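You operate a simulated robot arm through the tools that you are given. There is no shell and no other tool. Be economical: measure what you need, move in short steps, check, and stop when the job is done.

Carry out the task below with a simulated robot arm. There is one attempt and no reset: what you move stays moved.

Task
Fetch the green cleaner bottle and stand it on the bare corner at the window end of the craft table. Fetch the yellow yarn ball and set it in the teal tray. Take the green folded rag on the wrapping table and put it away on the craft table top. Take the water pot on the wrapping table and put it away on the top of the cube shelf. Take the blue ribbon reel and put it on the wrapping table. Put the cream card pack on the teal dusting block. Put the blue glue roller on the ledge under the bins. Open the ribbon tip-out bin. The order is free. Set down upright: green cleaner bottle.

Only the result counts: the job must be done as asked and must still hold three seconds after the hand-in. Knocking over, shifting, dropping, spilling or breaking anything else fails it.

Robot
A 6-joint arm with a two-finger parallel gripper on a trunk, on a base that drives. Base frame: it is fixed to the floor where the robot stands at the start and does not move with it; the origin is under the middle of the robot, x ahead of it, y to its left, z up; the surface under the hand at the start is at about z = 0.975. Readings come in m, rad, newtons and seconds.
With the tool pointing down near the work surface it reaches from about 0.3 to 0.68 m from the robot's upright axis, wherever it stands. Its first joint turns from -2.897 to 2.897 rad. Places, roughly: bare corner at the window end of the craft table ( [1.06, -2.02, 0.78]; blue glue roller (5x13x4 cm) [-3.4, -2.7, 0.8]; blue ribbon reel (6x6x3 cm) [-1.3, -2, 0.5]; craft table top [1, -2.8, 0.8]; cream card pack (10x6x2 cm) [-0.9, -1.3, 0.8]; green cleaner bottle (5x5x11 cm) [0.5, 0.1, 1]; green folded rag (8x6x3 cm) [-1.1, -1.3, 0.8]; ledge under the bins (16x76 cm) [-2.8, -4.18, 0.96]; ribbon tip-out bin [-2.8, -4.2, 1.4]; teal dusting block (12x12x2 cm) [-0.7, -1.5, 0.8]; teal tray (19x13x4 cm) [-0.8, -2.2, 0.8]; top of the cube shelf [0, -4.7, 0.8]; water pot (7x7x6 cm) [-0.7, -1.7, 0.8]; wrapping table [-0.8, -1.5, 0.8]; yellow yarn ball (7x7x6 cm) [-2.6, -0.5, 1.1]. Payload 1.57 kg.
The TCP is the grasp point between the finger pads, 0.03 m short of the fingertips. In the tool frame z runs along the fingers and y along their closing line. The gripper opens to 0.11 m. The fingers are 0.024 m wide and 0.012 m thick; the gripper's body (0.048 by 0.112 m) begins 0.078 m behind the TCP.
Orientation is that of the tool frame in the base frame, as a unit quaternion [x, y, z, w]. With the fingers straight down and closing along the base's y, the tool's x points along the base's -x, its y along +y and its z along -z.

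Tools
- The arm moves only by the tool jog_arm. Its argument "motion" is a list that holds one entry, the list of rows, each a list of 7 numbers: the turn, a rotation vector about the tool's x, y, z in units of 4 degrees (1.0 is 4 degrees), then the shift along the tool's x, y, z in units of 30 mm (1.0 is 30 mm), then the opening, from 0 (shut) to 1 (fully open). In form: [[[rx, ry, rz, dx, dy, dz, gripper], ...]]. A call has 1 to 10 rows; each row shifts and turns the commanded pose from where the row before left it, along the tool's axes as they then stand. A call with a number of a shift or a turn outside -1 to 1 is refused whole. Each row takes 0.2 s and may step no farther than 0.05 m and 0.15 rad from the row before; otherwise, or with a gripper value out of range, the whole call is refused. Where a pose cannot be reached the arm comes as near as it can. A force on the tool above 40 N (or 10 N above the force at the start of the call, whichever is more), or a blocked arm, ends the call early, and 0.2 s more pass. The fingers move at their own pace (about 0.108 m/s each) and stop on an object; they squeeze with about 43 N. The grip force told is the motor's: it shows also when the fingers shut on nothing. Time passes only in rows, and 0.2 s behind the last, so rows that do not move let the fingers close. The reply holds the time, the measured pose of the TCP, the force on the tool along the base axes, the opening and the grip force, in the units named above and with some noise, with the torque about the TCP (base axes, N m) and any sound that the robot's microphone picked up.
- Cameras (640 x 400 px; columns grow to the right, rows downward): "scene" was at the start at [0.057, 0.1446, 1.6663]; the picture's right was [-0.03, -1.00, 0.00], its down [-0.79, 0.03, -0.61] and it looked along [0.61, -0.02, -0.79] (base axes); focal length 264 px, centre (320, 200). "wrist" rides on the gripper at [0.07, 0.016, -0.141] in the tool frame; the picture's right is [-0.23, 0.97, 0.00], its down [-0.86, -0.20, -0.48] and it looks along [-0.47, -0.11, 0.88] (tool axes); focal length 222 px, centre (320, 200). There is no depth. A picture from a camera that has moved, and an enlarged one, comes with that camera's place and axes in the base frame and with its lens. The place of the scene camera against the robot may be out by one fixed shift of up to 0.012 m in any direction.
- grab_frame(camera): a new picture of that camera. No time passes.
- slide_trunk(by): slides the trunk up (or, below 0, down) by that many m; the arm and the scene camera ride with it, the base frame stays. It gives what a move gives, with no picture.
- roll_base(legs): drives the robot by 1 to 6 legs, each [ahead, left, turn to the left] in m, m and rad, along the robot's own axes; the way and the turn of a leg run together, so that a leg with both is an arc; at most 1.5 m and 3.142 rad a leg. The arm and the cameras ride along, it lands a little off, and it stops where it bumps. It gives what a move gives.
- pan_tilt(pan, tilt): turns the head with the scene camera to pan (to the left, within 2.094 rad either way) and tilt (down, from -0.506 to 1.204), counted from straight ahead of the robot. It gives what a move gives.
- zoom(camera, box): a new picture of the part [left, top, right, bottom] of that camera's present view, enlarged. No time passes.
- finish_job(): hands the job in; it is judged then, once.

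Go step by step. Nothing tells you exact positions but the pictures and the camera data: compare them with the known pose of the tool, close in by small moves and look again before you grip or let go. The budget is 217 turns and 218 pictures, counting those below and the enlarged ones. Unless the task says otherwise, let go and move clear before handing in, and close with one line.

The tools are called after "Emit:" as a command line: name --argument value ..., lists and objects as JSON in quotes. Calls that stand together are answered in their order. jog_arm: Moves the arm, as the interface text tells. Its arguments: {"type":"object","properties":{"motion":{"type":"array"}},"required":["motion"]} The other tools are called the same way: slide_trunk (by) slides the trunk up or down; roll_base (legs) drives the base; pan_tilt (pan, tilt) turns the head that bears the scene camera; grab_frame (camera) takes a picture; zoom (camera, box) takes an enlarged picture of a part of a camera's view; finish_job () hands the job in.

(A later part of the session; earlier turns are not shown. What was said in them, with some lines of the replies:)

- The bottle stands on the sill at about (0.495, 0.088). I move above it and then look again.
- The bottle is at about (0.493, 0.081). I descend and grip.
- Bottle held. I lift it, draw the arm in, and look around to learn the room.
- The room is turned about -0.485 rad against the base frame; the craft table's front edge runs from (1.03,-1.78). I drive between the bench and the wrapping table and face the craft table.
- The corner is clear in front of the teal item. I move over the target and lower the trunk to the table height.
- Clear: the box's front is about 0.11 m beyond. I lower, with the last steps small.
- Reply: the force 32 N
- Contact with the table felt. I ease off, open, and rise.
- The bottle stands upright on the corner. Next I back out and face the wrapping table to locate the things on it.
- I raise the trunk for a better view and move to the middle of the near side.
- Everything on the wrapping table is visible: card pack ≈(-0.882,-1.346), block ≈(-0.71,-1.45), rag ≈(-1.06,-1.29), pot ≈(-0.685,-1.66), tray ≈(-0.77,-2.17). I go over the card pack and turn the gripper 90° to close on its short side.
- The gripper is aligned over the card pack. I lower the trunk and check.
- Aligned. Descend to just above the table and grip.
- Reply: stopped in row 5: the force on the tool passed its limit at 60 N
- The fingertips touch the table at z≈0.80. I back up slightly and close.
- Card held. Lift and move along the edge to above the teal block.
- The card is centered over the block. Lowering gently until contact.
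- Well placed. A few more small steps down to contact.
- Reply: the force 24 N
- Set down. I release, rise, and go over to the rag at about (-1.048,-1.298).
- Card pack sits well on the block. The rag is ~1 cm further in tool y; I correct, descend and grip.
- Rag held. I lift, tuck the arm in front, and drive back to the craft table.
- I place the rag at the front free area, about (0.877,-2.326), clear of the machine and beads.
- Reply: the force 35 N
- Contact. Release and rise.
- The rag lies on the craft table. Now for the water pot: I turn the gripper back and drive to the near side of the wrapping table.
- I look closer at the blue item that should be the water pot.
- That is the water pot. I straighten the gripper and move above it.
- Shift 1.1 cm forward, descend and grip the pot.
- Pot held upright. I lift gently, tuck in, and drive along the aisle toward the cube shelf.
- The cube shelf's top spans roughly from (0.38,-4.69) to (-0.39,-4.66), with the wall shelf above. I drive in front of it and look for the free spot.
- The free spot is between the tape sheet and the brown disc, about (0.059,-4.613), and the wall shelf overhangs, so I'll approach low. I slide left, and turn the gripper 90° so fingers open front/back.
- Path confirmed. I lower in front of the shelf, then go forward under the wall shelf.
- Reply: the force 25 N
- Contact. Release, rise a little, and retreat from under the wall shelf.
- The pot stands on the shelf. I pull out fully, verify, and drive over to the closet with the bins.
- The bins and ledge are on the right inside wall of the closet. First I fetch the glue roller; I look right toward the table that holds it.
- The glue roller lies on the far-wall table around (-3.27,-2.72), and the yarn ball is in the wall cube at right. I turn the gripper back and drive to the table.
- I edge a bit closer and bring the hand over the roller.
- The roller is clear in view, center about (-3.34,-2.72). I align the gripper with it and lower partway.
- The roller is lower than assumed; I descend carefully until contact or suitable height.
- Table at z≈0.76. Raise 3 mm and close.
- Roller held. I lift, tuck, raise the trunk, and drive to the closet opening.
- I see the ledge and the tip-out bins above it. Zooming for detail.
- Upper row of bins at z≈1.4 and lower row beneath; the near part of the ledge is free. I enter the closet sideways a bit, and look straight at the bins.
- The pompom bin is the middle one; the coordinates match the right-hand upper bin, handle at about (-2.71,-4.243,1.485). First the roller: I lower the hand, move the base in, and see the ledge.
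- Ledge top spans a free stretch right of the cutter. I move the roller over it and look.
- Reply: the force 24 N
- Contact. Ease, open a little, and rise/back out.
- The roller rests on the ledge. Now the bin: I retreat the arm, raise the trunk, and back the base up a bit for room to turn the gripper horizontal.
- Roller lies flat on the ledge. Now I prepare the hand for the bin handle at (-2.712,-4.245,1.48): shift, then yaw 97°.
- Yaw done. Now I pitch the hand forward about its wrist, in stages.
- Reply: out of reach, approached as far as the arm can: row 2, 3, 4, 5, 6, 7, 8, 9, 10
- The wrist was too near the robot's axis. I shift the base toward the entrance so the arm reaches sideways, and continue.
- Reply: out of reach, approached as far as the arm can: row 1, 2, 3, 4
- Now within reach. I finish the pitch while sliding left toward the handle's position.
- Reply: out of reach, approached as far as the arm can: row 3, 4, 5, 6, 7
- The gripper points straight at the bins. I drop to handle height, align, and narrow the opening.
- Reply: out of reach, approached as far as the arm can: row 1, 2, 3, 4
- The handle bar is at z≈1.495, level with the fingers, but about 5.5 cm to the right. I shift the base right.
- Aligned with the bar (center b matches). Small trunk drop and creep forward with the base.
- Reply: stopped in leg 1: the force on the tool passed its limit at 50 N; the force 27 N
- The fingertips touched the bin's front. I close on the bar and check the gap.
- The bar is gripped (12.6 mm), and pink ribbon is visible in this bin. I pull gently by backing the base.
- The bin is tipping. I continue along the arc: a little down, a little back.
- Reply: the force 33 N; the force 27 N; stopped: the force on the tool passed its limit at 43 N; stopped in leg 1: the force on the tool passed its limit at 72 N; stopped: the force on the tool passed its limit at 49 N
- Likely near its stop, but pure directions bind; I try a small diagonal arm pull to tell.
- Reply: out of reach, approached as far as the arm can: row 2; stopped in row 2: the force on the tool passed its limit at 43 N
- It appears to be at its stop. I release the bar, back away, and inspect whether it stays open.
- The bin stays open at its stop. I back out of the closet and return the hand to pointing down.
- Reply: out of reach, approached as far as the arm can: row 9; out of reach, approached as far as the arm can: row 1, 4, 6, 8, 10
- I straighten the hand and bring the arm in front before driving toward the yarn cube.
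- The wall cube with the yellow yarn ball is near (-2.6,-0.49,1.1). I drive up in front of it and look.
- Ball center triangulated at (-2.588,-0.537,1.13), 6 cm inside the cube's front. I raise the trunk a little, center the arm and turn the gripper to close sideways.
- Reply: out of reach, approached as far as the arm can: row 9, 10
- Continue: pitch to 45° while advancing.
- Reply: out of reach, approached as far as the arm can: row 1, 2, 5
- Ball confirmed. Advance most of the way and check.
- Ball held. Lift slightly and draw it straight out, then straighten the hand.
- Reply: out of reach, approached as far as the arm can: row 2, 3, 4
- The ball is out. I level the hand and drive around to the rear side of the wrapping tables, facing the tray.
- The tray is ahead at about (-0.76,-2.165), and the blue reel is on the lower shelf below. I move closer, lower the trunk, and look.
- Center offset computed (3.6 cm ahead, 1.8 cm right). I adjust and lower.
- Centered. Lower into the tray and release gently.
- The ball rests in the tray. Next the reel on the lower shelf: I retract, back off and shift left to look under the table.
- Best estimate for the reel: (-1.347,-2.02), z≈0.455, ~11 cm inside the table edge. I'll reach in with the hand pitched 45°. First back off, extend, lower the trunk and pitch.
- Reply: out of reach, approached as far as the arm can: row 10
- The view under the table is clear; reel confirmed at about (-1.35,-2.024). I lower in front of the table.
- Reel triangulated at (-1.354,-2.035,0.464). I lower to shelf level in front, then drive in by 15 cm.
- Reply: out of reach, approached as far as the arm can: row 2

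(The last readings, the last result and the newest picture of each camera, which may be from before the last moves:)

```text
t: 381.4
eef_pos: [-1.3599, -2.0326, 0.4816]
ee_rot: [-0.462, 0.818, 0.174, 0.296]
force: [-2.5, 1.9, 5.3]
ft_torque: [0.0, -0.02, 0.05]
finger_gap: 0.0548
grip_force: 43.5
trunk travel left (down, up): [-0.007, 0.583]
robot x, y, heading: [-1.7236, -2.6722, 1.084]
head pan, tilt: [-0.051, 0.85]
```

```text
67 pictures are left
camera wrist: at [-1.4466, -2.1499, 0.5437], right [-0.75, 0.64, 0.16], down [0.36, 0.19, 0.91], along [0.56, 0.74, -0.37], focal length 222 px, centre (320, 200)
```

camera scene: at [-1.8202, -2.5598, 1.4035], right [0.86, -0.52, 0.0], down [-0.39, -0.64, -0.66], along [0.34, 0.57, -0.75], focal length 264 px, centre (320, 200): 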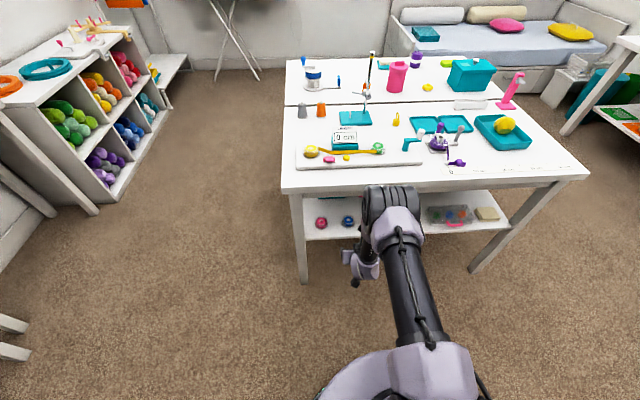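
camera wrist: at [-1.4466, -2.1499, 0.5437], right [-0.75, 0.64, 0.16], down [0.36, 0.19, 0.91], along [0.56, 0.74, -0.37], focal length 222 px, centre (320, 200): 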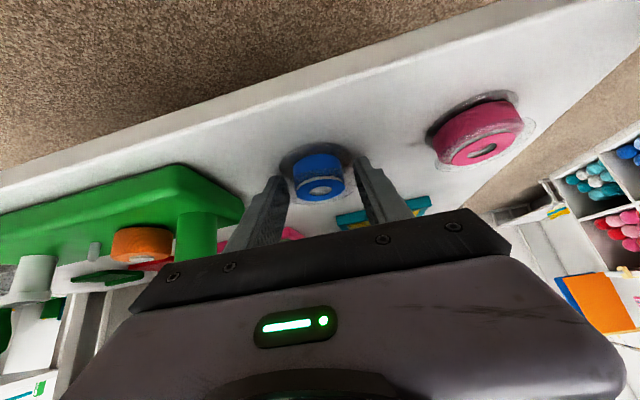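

The reel is gripped by its flanges. Lift slightly and check.

Emit:
jog_arm --motion '[[[0, 0, 0, -0.32, 0, -0.38, 0], [0, 0, 0, -0.32, 0, -0.38, 0], [0, 0, 0, -0.32, 0, -0.38, 0]]]'

Emit:
grab_frame --camera "wrist"

```text
t: 382.2
eef_pos: [-1.3595, -2.0337, 0.5245]
ee_rot: [-0.464, 0.817, 0.174, 0.295]
force: [-0.6, 0.5, -0.1]
ft_torque: [-0.04, -0.02, 0.02]
finger_gap: 0.0554
grip_force: 42.7
trunk travel left (down, up): [-0.007, 0.583]
robot x, y, heading: [-1.7251, -2.673, 1.078]
head pan, tilt: [-0.051, 0.85]
```

```text
66 pictures are left
camera wrist: at [-1.4466, -2.1504, 0.588], right [-0.75, 0.65, 0.16], down [0.36, 0.19, 0.91], along [0.56, 0.74, -0.37], focal length 222 px, centre (320, 200)
```

wrist: 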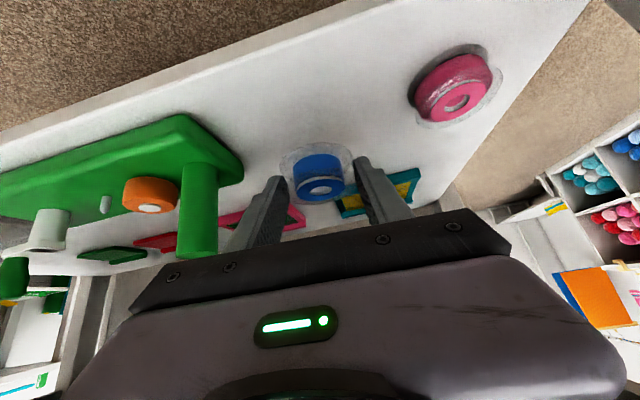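

Held and lifted. I back straight out, raise the trunk and straighten the hand.

Emit:
roll_base --legs '[[-0.33, 0, 0]]'

Emit:
slide_trunk --by 0.4

Emit:
jog_arm --motion '[[[0, 1, 0, 0.5, 0, -0.8, 0], [0, 1, 0, 0.4, 0, -0.8, 0], [0, 1, 0, 0.3, 0, -0.8, 0], [0, 1, 0, 0.3, 0, -0.8, 0], [0, 1, 0, 0.3, 0, -0.8, 0], [0, 1, 0, 0.3, 0, -0.5, 0], [0, 1, 0, 0.3, 0, 0, 0], [0, 1, 0, 0.3, 0, 0, 0], [0, 1, 0, 0, 0, 0, 0], [0, 1, 0, 0, 0, 0, 0]]]'

Emit:
grab_frame --camera "wrist"

Emit:
grab_frame --camera "scene"

```text
t: 384.4
eef_pos: [-1.5149, -2.3271, 0.5255]
ee_rot: [-0.463, 0.818, 0.174, 0.295]
force: [0.1, 0.4, -0.6]
ft_torque: [0.01, 0.01, 0.02]
finger_gap: 0.0558
grip_force: 43.2
trunk travel left (down, up): [-0.007, 0.583]
robot x, y, heading: [-1.8789, -2.9658, 1.078]
head pan, tilt: [-0.051, 0.85]
```

```text
t: 388.2
eef_pos: [-1.5146, -2.3273, 0.925]
ee_rot: [-0.462, 0.818, 0.174, 0.295]
force: [-0.2, -0.2, 0.4]
ft_torque: [0.02, -0.01, -0.01]
finger_gap: 0.0563
grip_force: 42.9
trunk travel left (down, up): [-0.407, 0.183]
robot x, y, heading: [-1.8818, -2.9639, 1.078]
head pan, tilt: [-0.051, 0.85]
```

```text
t: 390.4
eef_pos: [-1.5801, -2.4427, 0.9991]
ee_rot: [-0.493, 0.87, 0.006, -0.003]
force: [0.1, 0.0, 0.4]
ft_torque: [0.01, -0.03, 0.02]
finger_gap: 0.0564
grip_force: 42.9
out of reach, approached as far as the arm can: row 4
trunk travel left (down, up): [-0.407, 0.183]
robot x, y, heading: [-1.882, -2.9659, 1.077]
head pan, tilt: [-0.051, 0.85]
```

```text
65 pictures are left
camera wrist: at [-1.6294, -2.4956, 1.1396], right [-0.72, 0.69, 0.01], down [0.61, 0.63, 0.48], along [0.32, 0.35, -0.88], focal length 222 px, centre (320, 200)
```

wrist: 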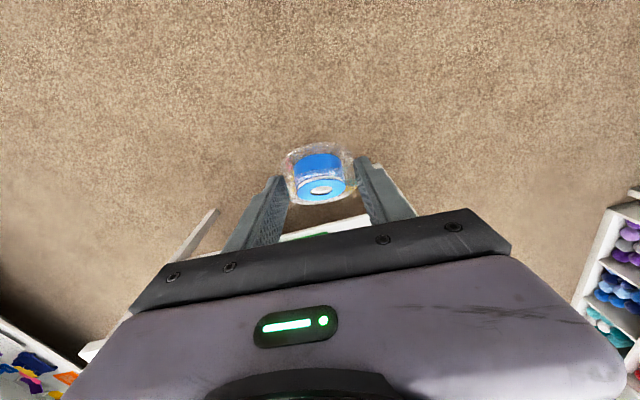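

```text
64 pictures are left
camera scene: at [-1.9712, -2.8413, 1.8035], right [0.86, -0.52, 0.0], down [-0.39, -0.64, -0.66], along [0.34, 0.56, -0.75], focal length 264 px, centre (320, 200)
```

scene: 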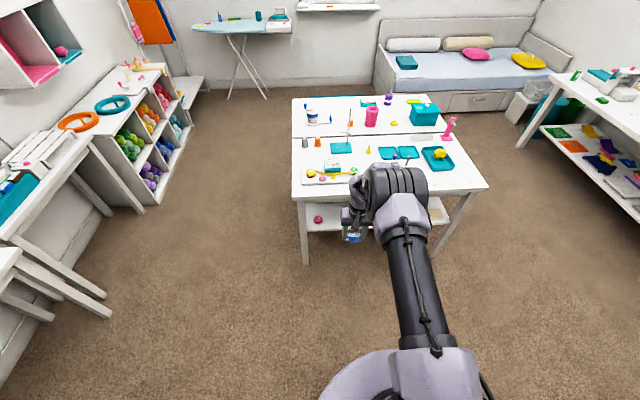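

The reel is secure. I drive around the right aisle to the near side of the wrapping table and turn to face it.

Emit:
roll_base --legs '[[0.25, 0, 0], [0, 0.83, 0], [1.5, 0, 0], [0.72, 0, 0], [0, -1.0, 0], [0, 0, 3.14]]'

Emit:
pan_tilt --pan -0.1 --tilt 0.8

Emit:
grab_frame --camera "scene"

```text
t: 419.3
eef_pos: [-0.8398, -1.3578, 0.9972]
ee_rot: [0.86, 0.51, 0.004, 0.006]
force: [0.0, 0.3, -0.3]
ft_torque: [-0.05, -0.01, -0.03]
finger_gap: 0.0567
grip_force: 42.9
trunk travel left (down, up): [-0.407, 0.183]
robot x, y, heading: [-0.5551, -0.8299, -2.031]
head pan, tilt: [-0.051, 0.85]
```

```text
t: 419.9
eef_pos: [-0.8397, -1.3573, 0.9988]
ee_rot: [0.86, 0.51, 0.003, 0.005]
force: [0.3, 0.0, -0.2]
ft_torque: [-0.02, 0.0, 0.01]
finger_gap: 0.0569
grip_force: 43.7
trunk travel left (down, up): [-0.407, 0.183]
robot x, y, heading: [-0.5543, -0.8256, -2.027]
head pan, tilt: [-0.099, 0.799]
```

```text
63 pictures are left
camera scene: at [-0.4643, -0.9314, 1.8075], right [-0.85, 0.53, 0.0], down [0.38, 0.61, -0.7], along [-0.37, -0.59, -0.72], focal length 264 px, centre (320, 200)
```

scene: 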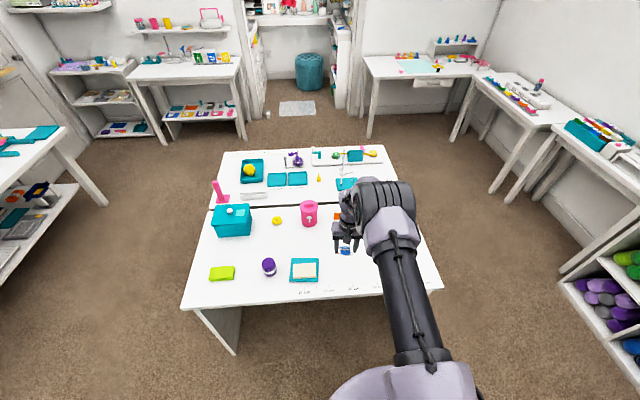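

Good position over the free spot. I pitch the hand back to 40° so the reel is level, then lower.

Emit:
jog_arm --motion '[[[0, -1, 0, 0, -0.65, 0, 0], [0, -1, 0, 0, -0.65, 0, 0], [0, -1, 0, 0, 0, 0, 0], [0, -1, 0, 0, 0, 0, 0], [0, -1, 0, 0, 0, 0, 0], [0, -1, 0, 0, 0, 0, 0], [0, -1, 0, 0, 0, 0, 0], [0, -1, 0, 0, 0, 0, 0], [0, -1, 0, 0, 0, 0, 0], [0, -1, 0, 0, 0, 0, 0]]]'

Emit:
slide_trunk --by -0.11

Emit:
grab_frame --camera "wrist"

Emit:
zoom --camera "scene" --box '[270, 180, 430, 310]'

```text
t: 422.1
eef_pos: [-0.881, -1.3349, 0.9976]
ee_rot: [0.821, 0.482, -0.265, 0.15]
force: [-0.7, -0.3, 0.3]
ft_torque: [0.0, -0.01, 0.0]
finger_gap: 0.057
grip_force: 42.8
out of reach, approached as far as the arm can: row 5, 6, 7
trunk travel left (down, up): [-0.407, 0.183]
robot x, y, heading: [-0.5567, -0.8296, -2.026]
head pan, tilt: [-0.099, 0.799]
```

```text
t: 423.5
eef_pos: [-0.8807, -1.3345, 0.8882]
ee_rot: [0.821, 0.483, -0.265, 0.15]
force: [-0.7, -1.0, 0.6]
ft_torque: [-0.01, 0.03, -0.01]
finger_gap: 0.057
grip_force: 43.2
trunk travel left (down, up): [-0.297, 0.293]
robot x, y, heading: [-0.5582, -0.8251, -2.029]
head pan, tilt: [-0.099, 0.799]
```

```text
62 pictures are left
camera wrist: at [-0.7986, -1.2223, 0.9616], right [0.76, -0.64, 0.12], down [-0.37, -0.27, 0.89], along [-0.53, -0.72, -0.44], focal length 222 px, centre (320, 200)
```

wrist: 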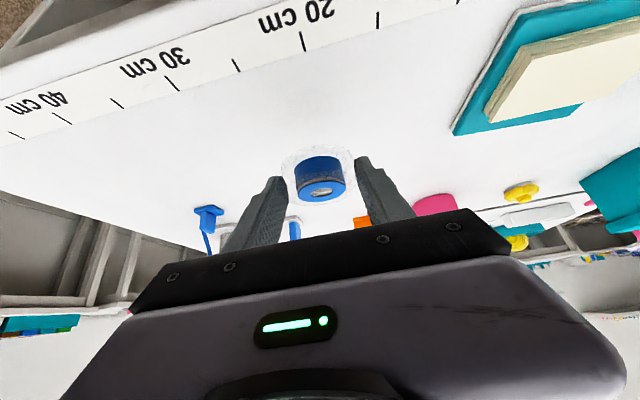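

```text
3.08 times, centred on (350, 245) of scene
camera zoom: at [-0.4642, -0.9312, 1.6977], right [-0.85, 0.53, 0.0], down [0.38, 0.61, -0.7], along [-0.37, -0.59, -0.72], focal length 813 px, centre (228, 62)
```

zoom: 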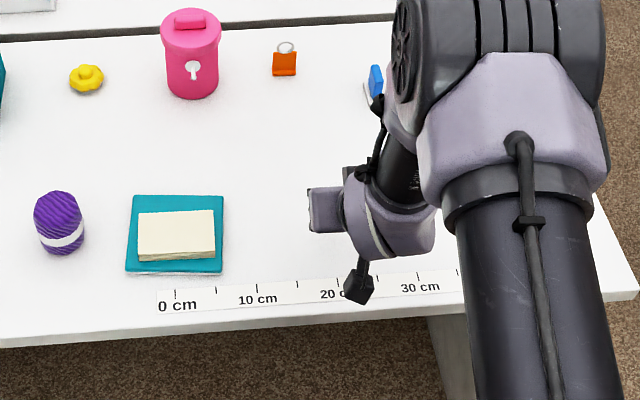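

Emit:
jog_arm --motion '[[[0, -0.6, 0, 0, 0, 0, 0], [0, -0.6, 0, 0, 0, 0, 0], [0, 0, 0, 0.45, 0, 0.54, 0], [0, 0, 0, 0.45, 0, 0.54, 0], [0, 0, 0, 0.06, 0, 0.08, 0]]]'

Emit:
grab_frame --camera "wrist"

```text
t: 424.7
eef_pos: [-0.8828, -1.3349, 0.8429]
ee_rot: [0.809, 0.476, -0.299, 0.17]
force: [0.2, -0.4, -0.6]
ft_torque: [-0.03, -0.01, -0.03]
finger_gap: 0.0573
grip_force: 43.1
trunk travel left (down, up): [-0.297, 0.293]
robot x, y, heading: [-0.5581, -0.8254, -2.033]
head pan, tilt: [-0.099, 0.799]
```

```text
60 pictures are left
camera wrist: at [-0.7968, -1.2183, 0.9041], right [0.77, -0.63, 0.14], down [-0.33, -0.21, 0.92], along [-0.55, -0.75, -0.37], focal length 222 px, centre (320, 200)
```

wrist: 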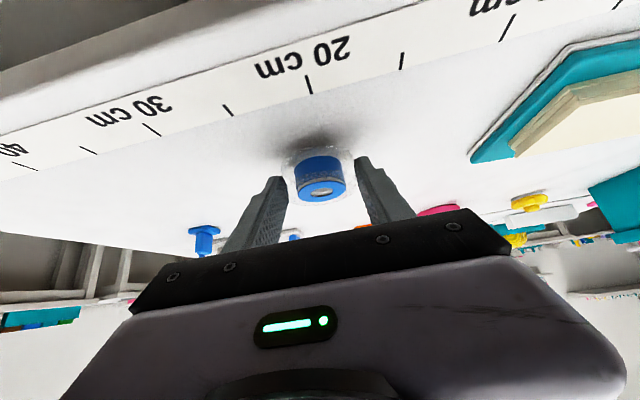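

Nearly at the surface. Small steps down to contact.

Emit:
jog_arm --motion '[[[0, 0, 0, 0.06, 0, 0.08, 0], [0, 0, 0, 0.06, 0, 0.08, 0], [0, 0, 0, 0.05, 0, 0.06, 0]]]'

```text
t: 425.5
eef_pos: [-0.8828, -1.3347, 0.8343]
ee_rot: [0.809, 0.476, -0.299, 0.171]
force: [0.6, 0.3, -0.3]
ft_torque: [-0.01, -0.02, -0.02]
finger_gap: 0.057
grip_force: 42.5
trunk travel left (down, up): [-0.297, 0.293]
robot x, y, heading: [-0.5587, -0.8268, -2.031]
head pan, tilt: [-0.099, 0.799]
```

Emit:
jog_arm --motion '[[[0, 0, 0, 0.05, 0, 0.06, 0], [0, 0, 0, 0.05, 0, 0.06, 0], [0, 0, 0, 0.04, 0, 0.05, 0]]]'

Emit:
grab_frame --camera "wrist"

```text
t: 426.3
eef_pos: [-0.8825, -1.3355, 0.8303]
ee_rot: [0.808, 0.477, -0.301, 0.172]
force: [2.3, 0.8, 27.9]
ft_torque: [-0.65, -0.66, -0.24]
finger_gap: 0.0569
grip_force: 43.5
trunk travel left (down, up): [-0.297, 0.293]
robot x, y, heading: [-0.5568, -0.8255, -2.03]
head pan, tilt: [-0.099, 0.799]
```

```text
59 pictures are left
camera wrist: at [-0.7968, -1.2172, 0.8917], right [0.77, -0.63, 0.14], down [-0.33, -0.2, 0.92], along [-0.55, -0.75, -0.36], focal length 222 px, centre (320, 200)
```

wrist: 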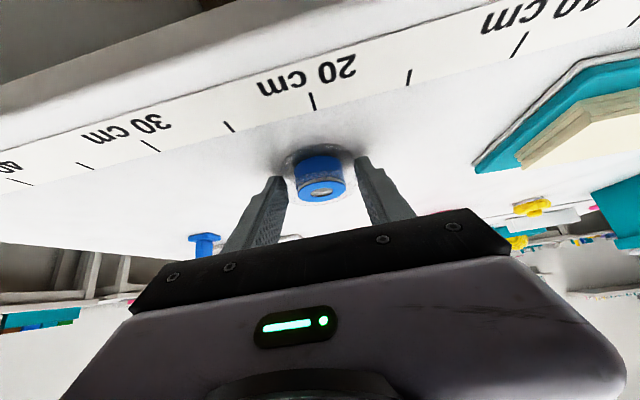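

Contact made; I release and withdraw along the tool axis.

Emit:
jog_arm --motion '[[[0, 0, 0, -0.03, 0, -0.04, 0], [0, 0, 0, 0, 0, 0, 0.7], [0, 0, 0, 0, 0, 0, 0.75], [0, 0, 0, 0, 0, -0.6, 0.75], [0, 0, 0, 0, 0, -1, 0.75], [0, 0, 0, -0.3, 0, -1, 0.75], [0, 0, 0, -0.6, 0, -0.8, 0.75], [0, 0, 0, -0.6, 0, -0.8, 0.75], [0, 0, 0, -0.6, 0, -0.8, 0.75]]]'

Emit:
grab_frame --camera "wrist"

Emit:
grab_frame --camera "scene"

```text
t: 428.3
eef_pos: [-0.8572, -1.2921, 0.9846]
ee_rot: [0.809, 0.477, -0.299, 0.171]
force: [0.7, 0.1, 0.1]
ft_torque: [-0.01, -0.05, 0.02]
finger_gap: 0.0826
grip_force: 0.1
trunk travel left (down, up): [-0.297, 0.293]
robot x, y, heading: [-0.5579, -0.8265, -2.028]
head pan, tilt: [-0.099, 0.799]
```

```text
58 pictures are left
camera wrist: at [-0.7723, -1.1744, 1.0459], right [0.77, -0.63, 0.14], down [-0.33, -0.21, 0.92], along [-0.55, -0.75, -0.37], focal length 222 px, centre (320, 200)
```

wrist: 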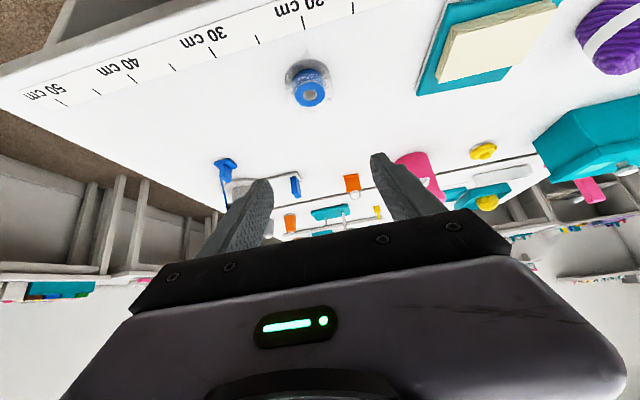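

```text
57 pictures are left
camera scene: at [-0.464, -0.9308, 1.6976], right [-0.85, 0.53, 0.0], down [0.38, 0.61, -0.7], along [-0.37, -0.59, -0.72], focal length 264 px, centre (320, 200)
```

scene: 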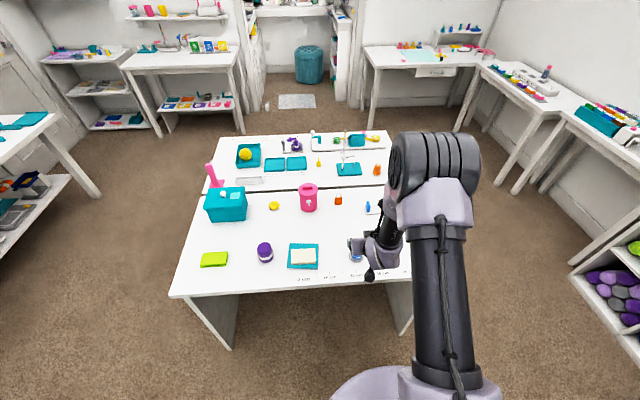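

The reel lies flat on the wrapping table and the hand is clear. All eight items are done and were checked in the pictures, so I hand in.

Emit:
finish_job

```text
The job is handed in.
```

I handed the job in with all eight parts done. I checked each placement in pictures after letting go; no score came back. The least certain part is the bin: I took the right-hand upper bin as the ribbon bin because it matched the given position. I pulled it until it resisted at roughly 30–35°, and it stayed open when I let go.
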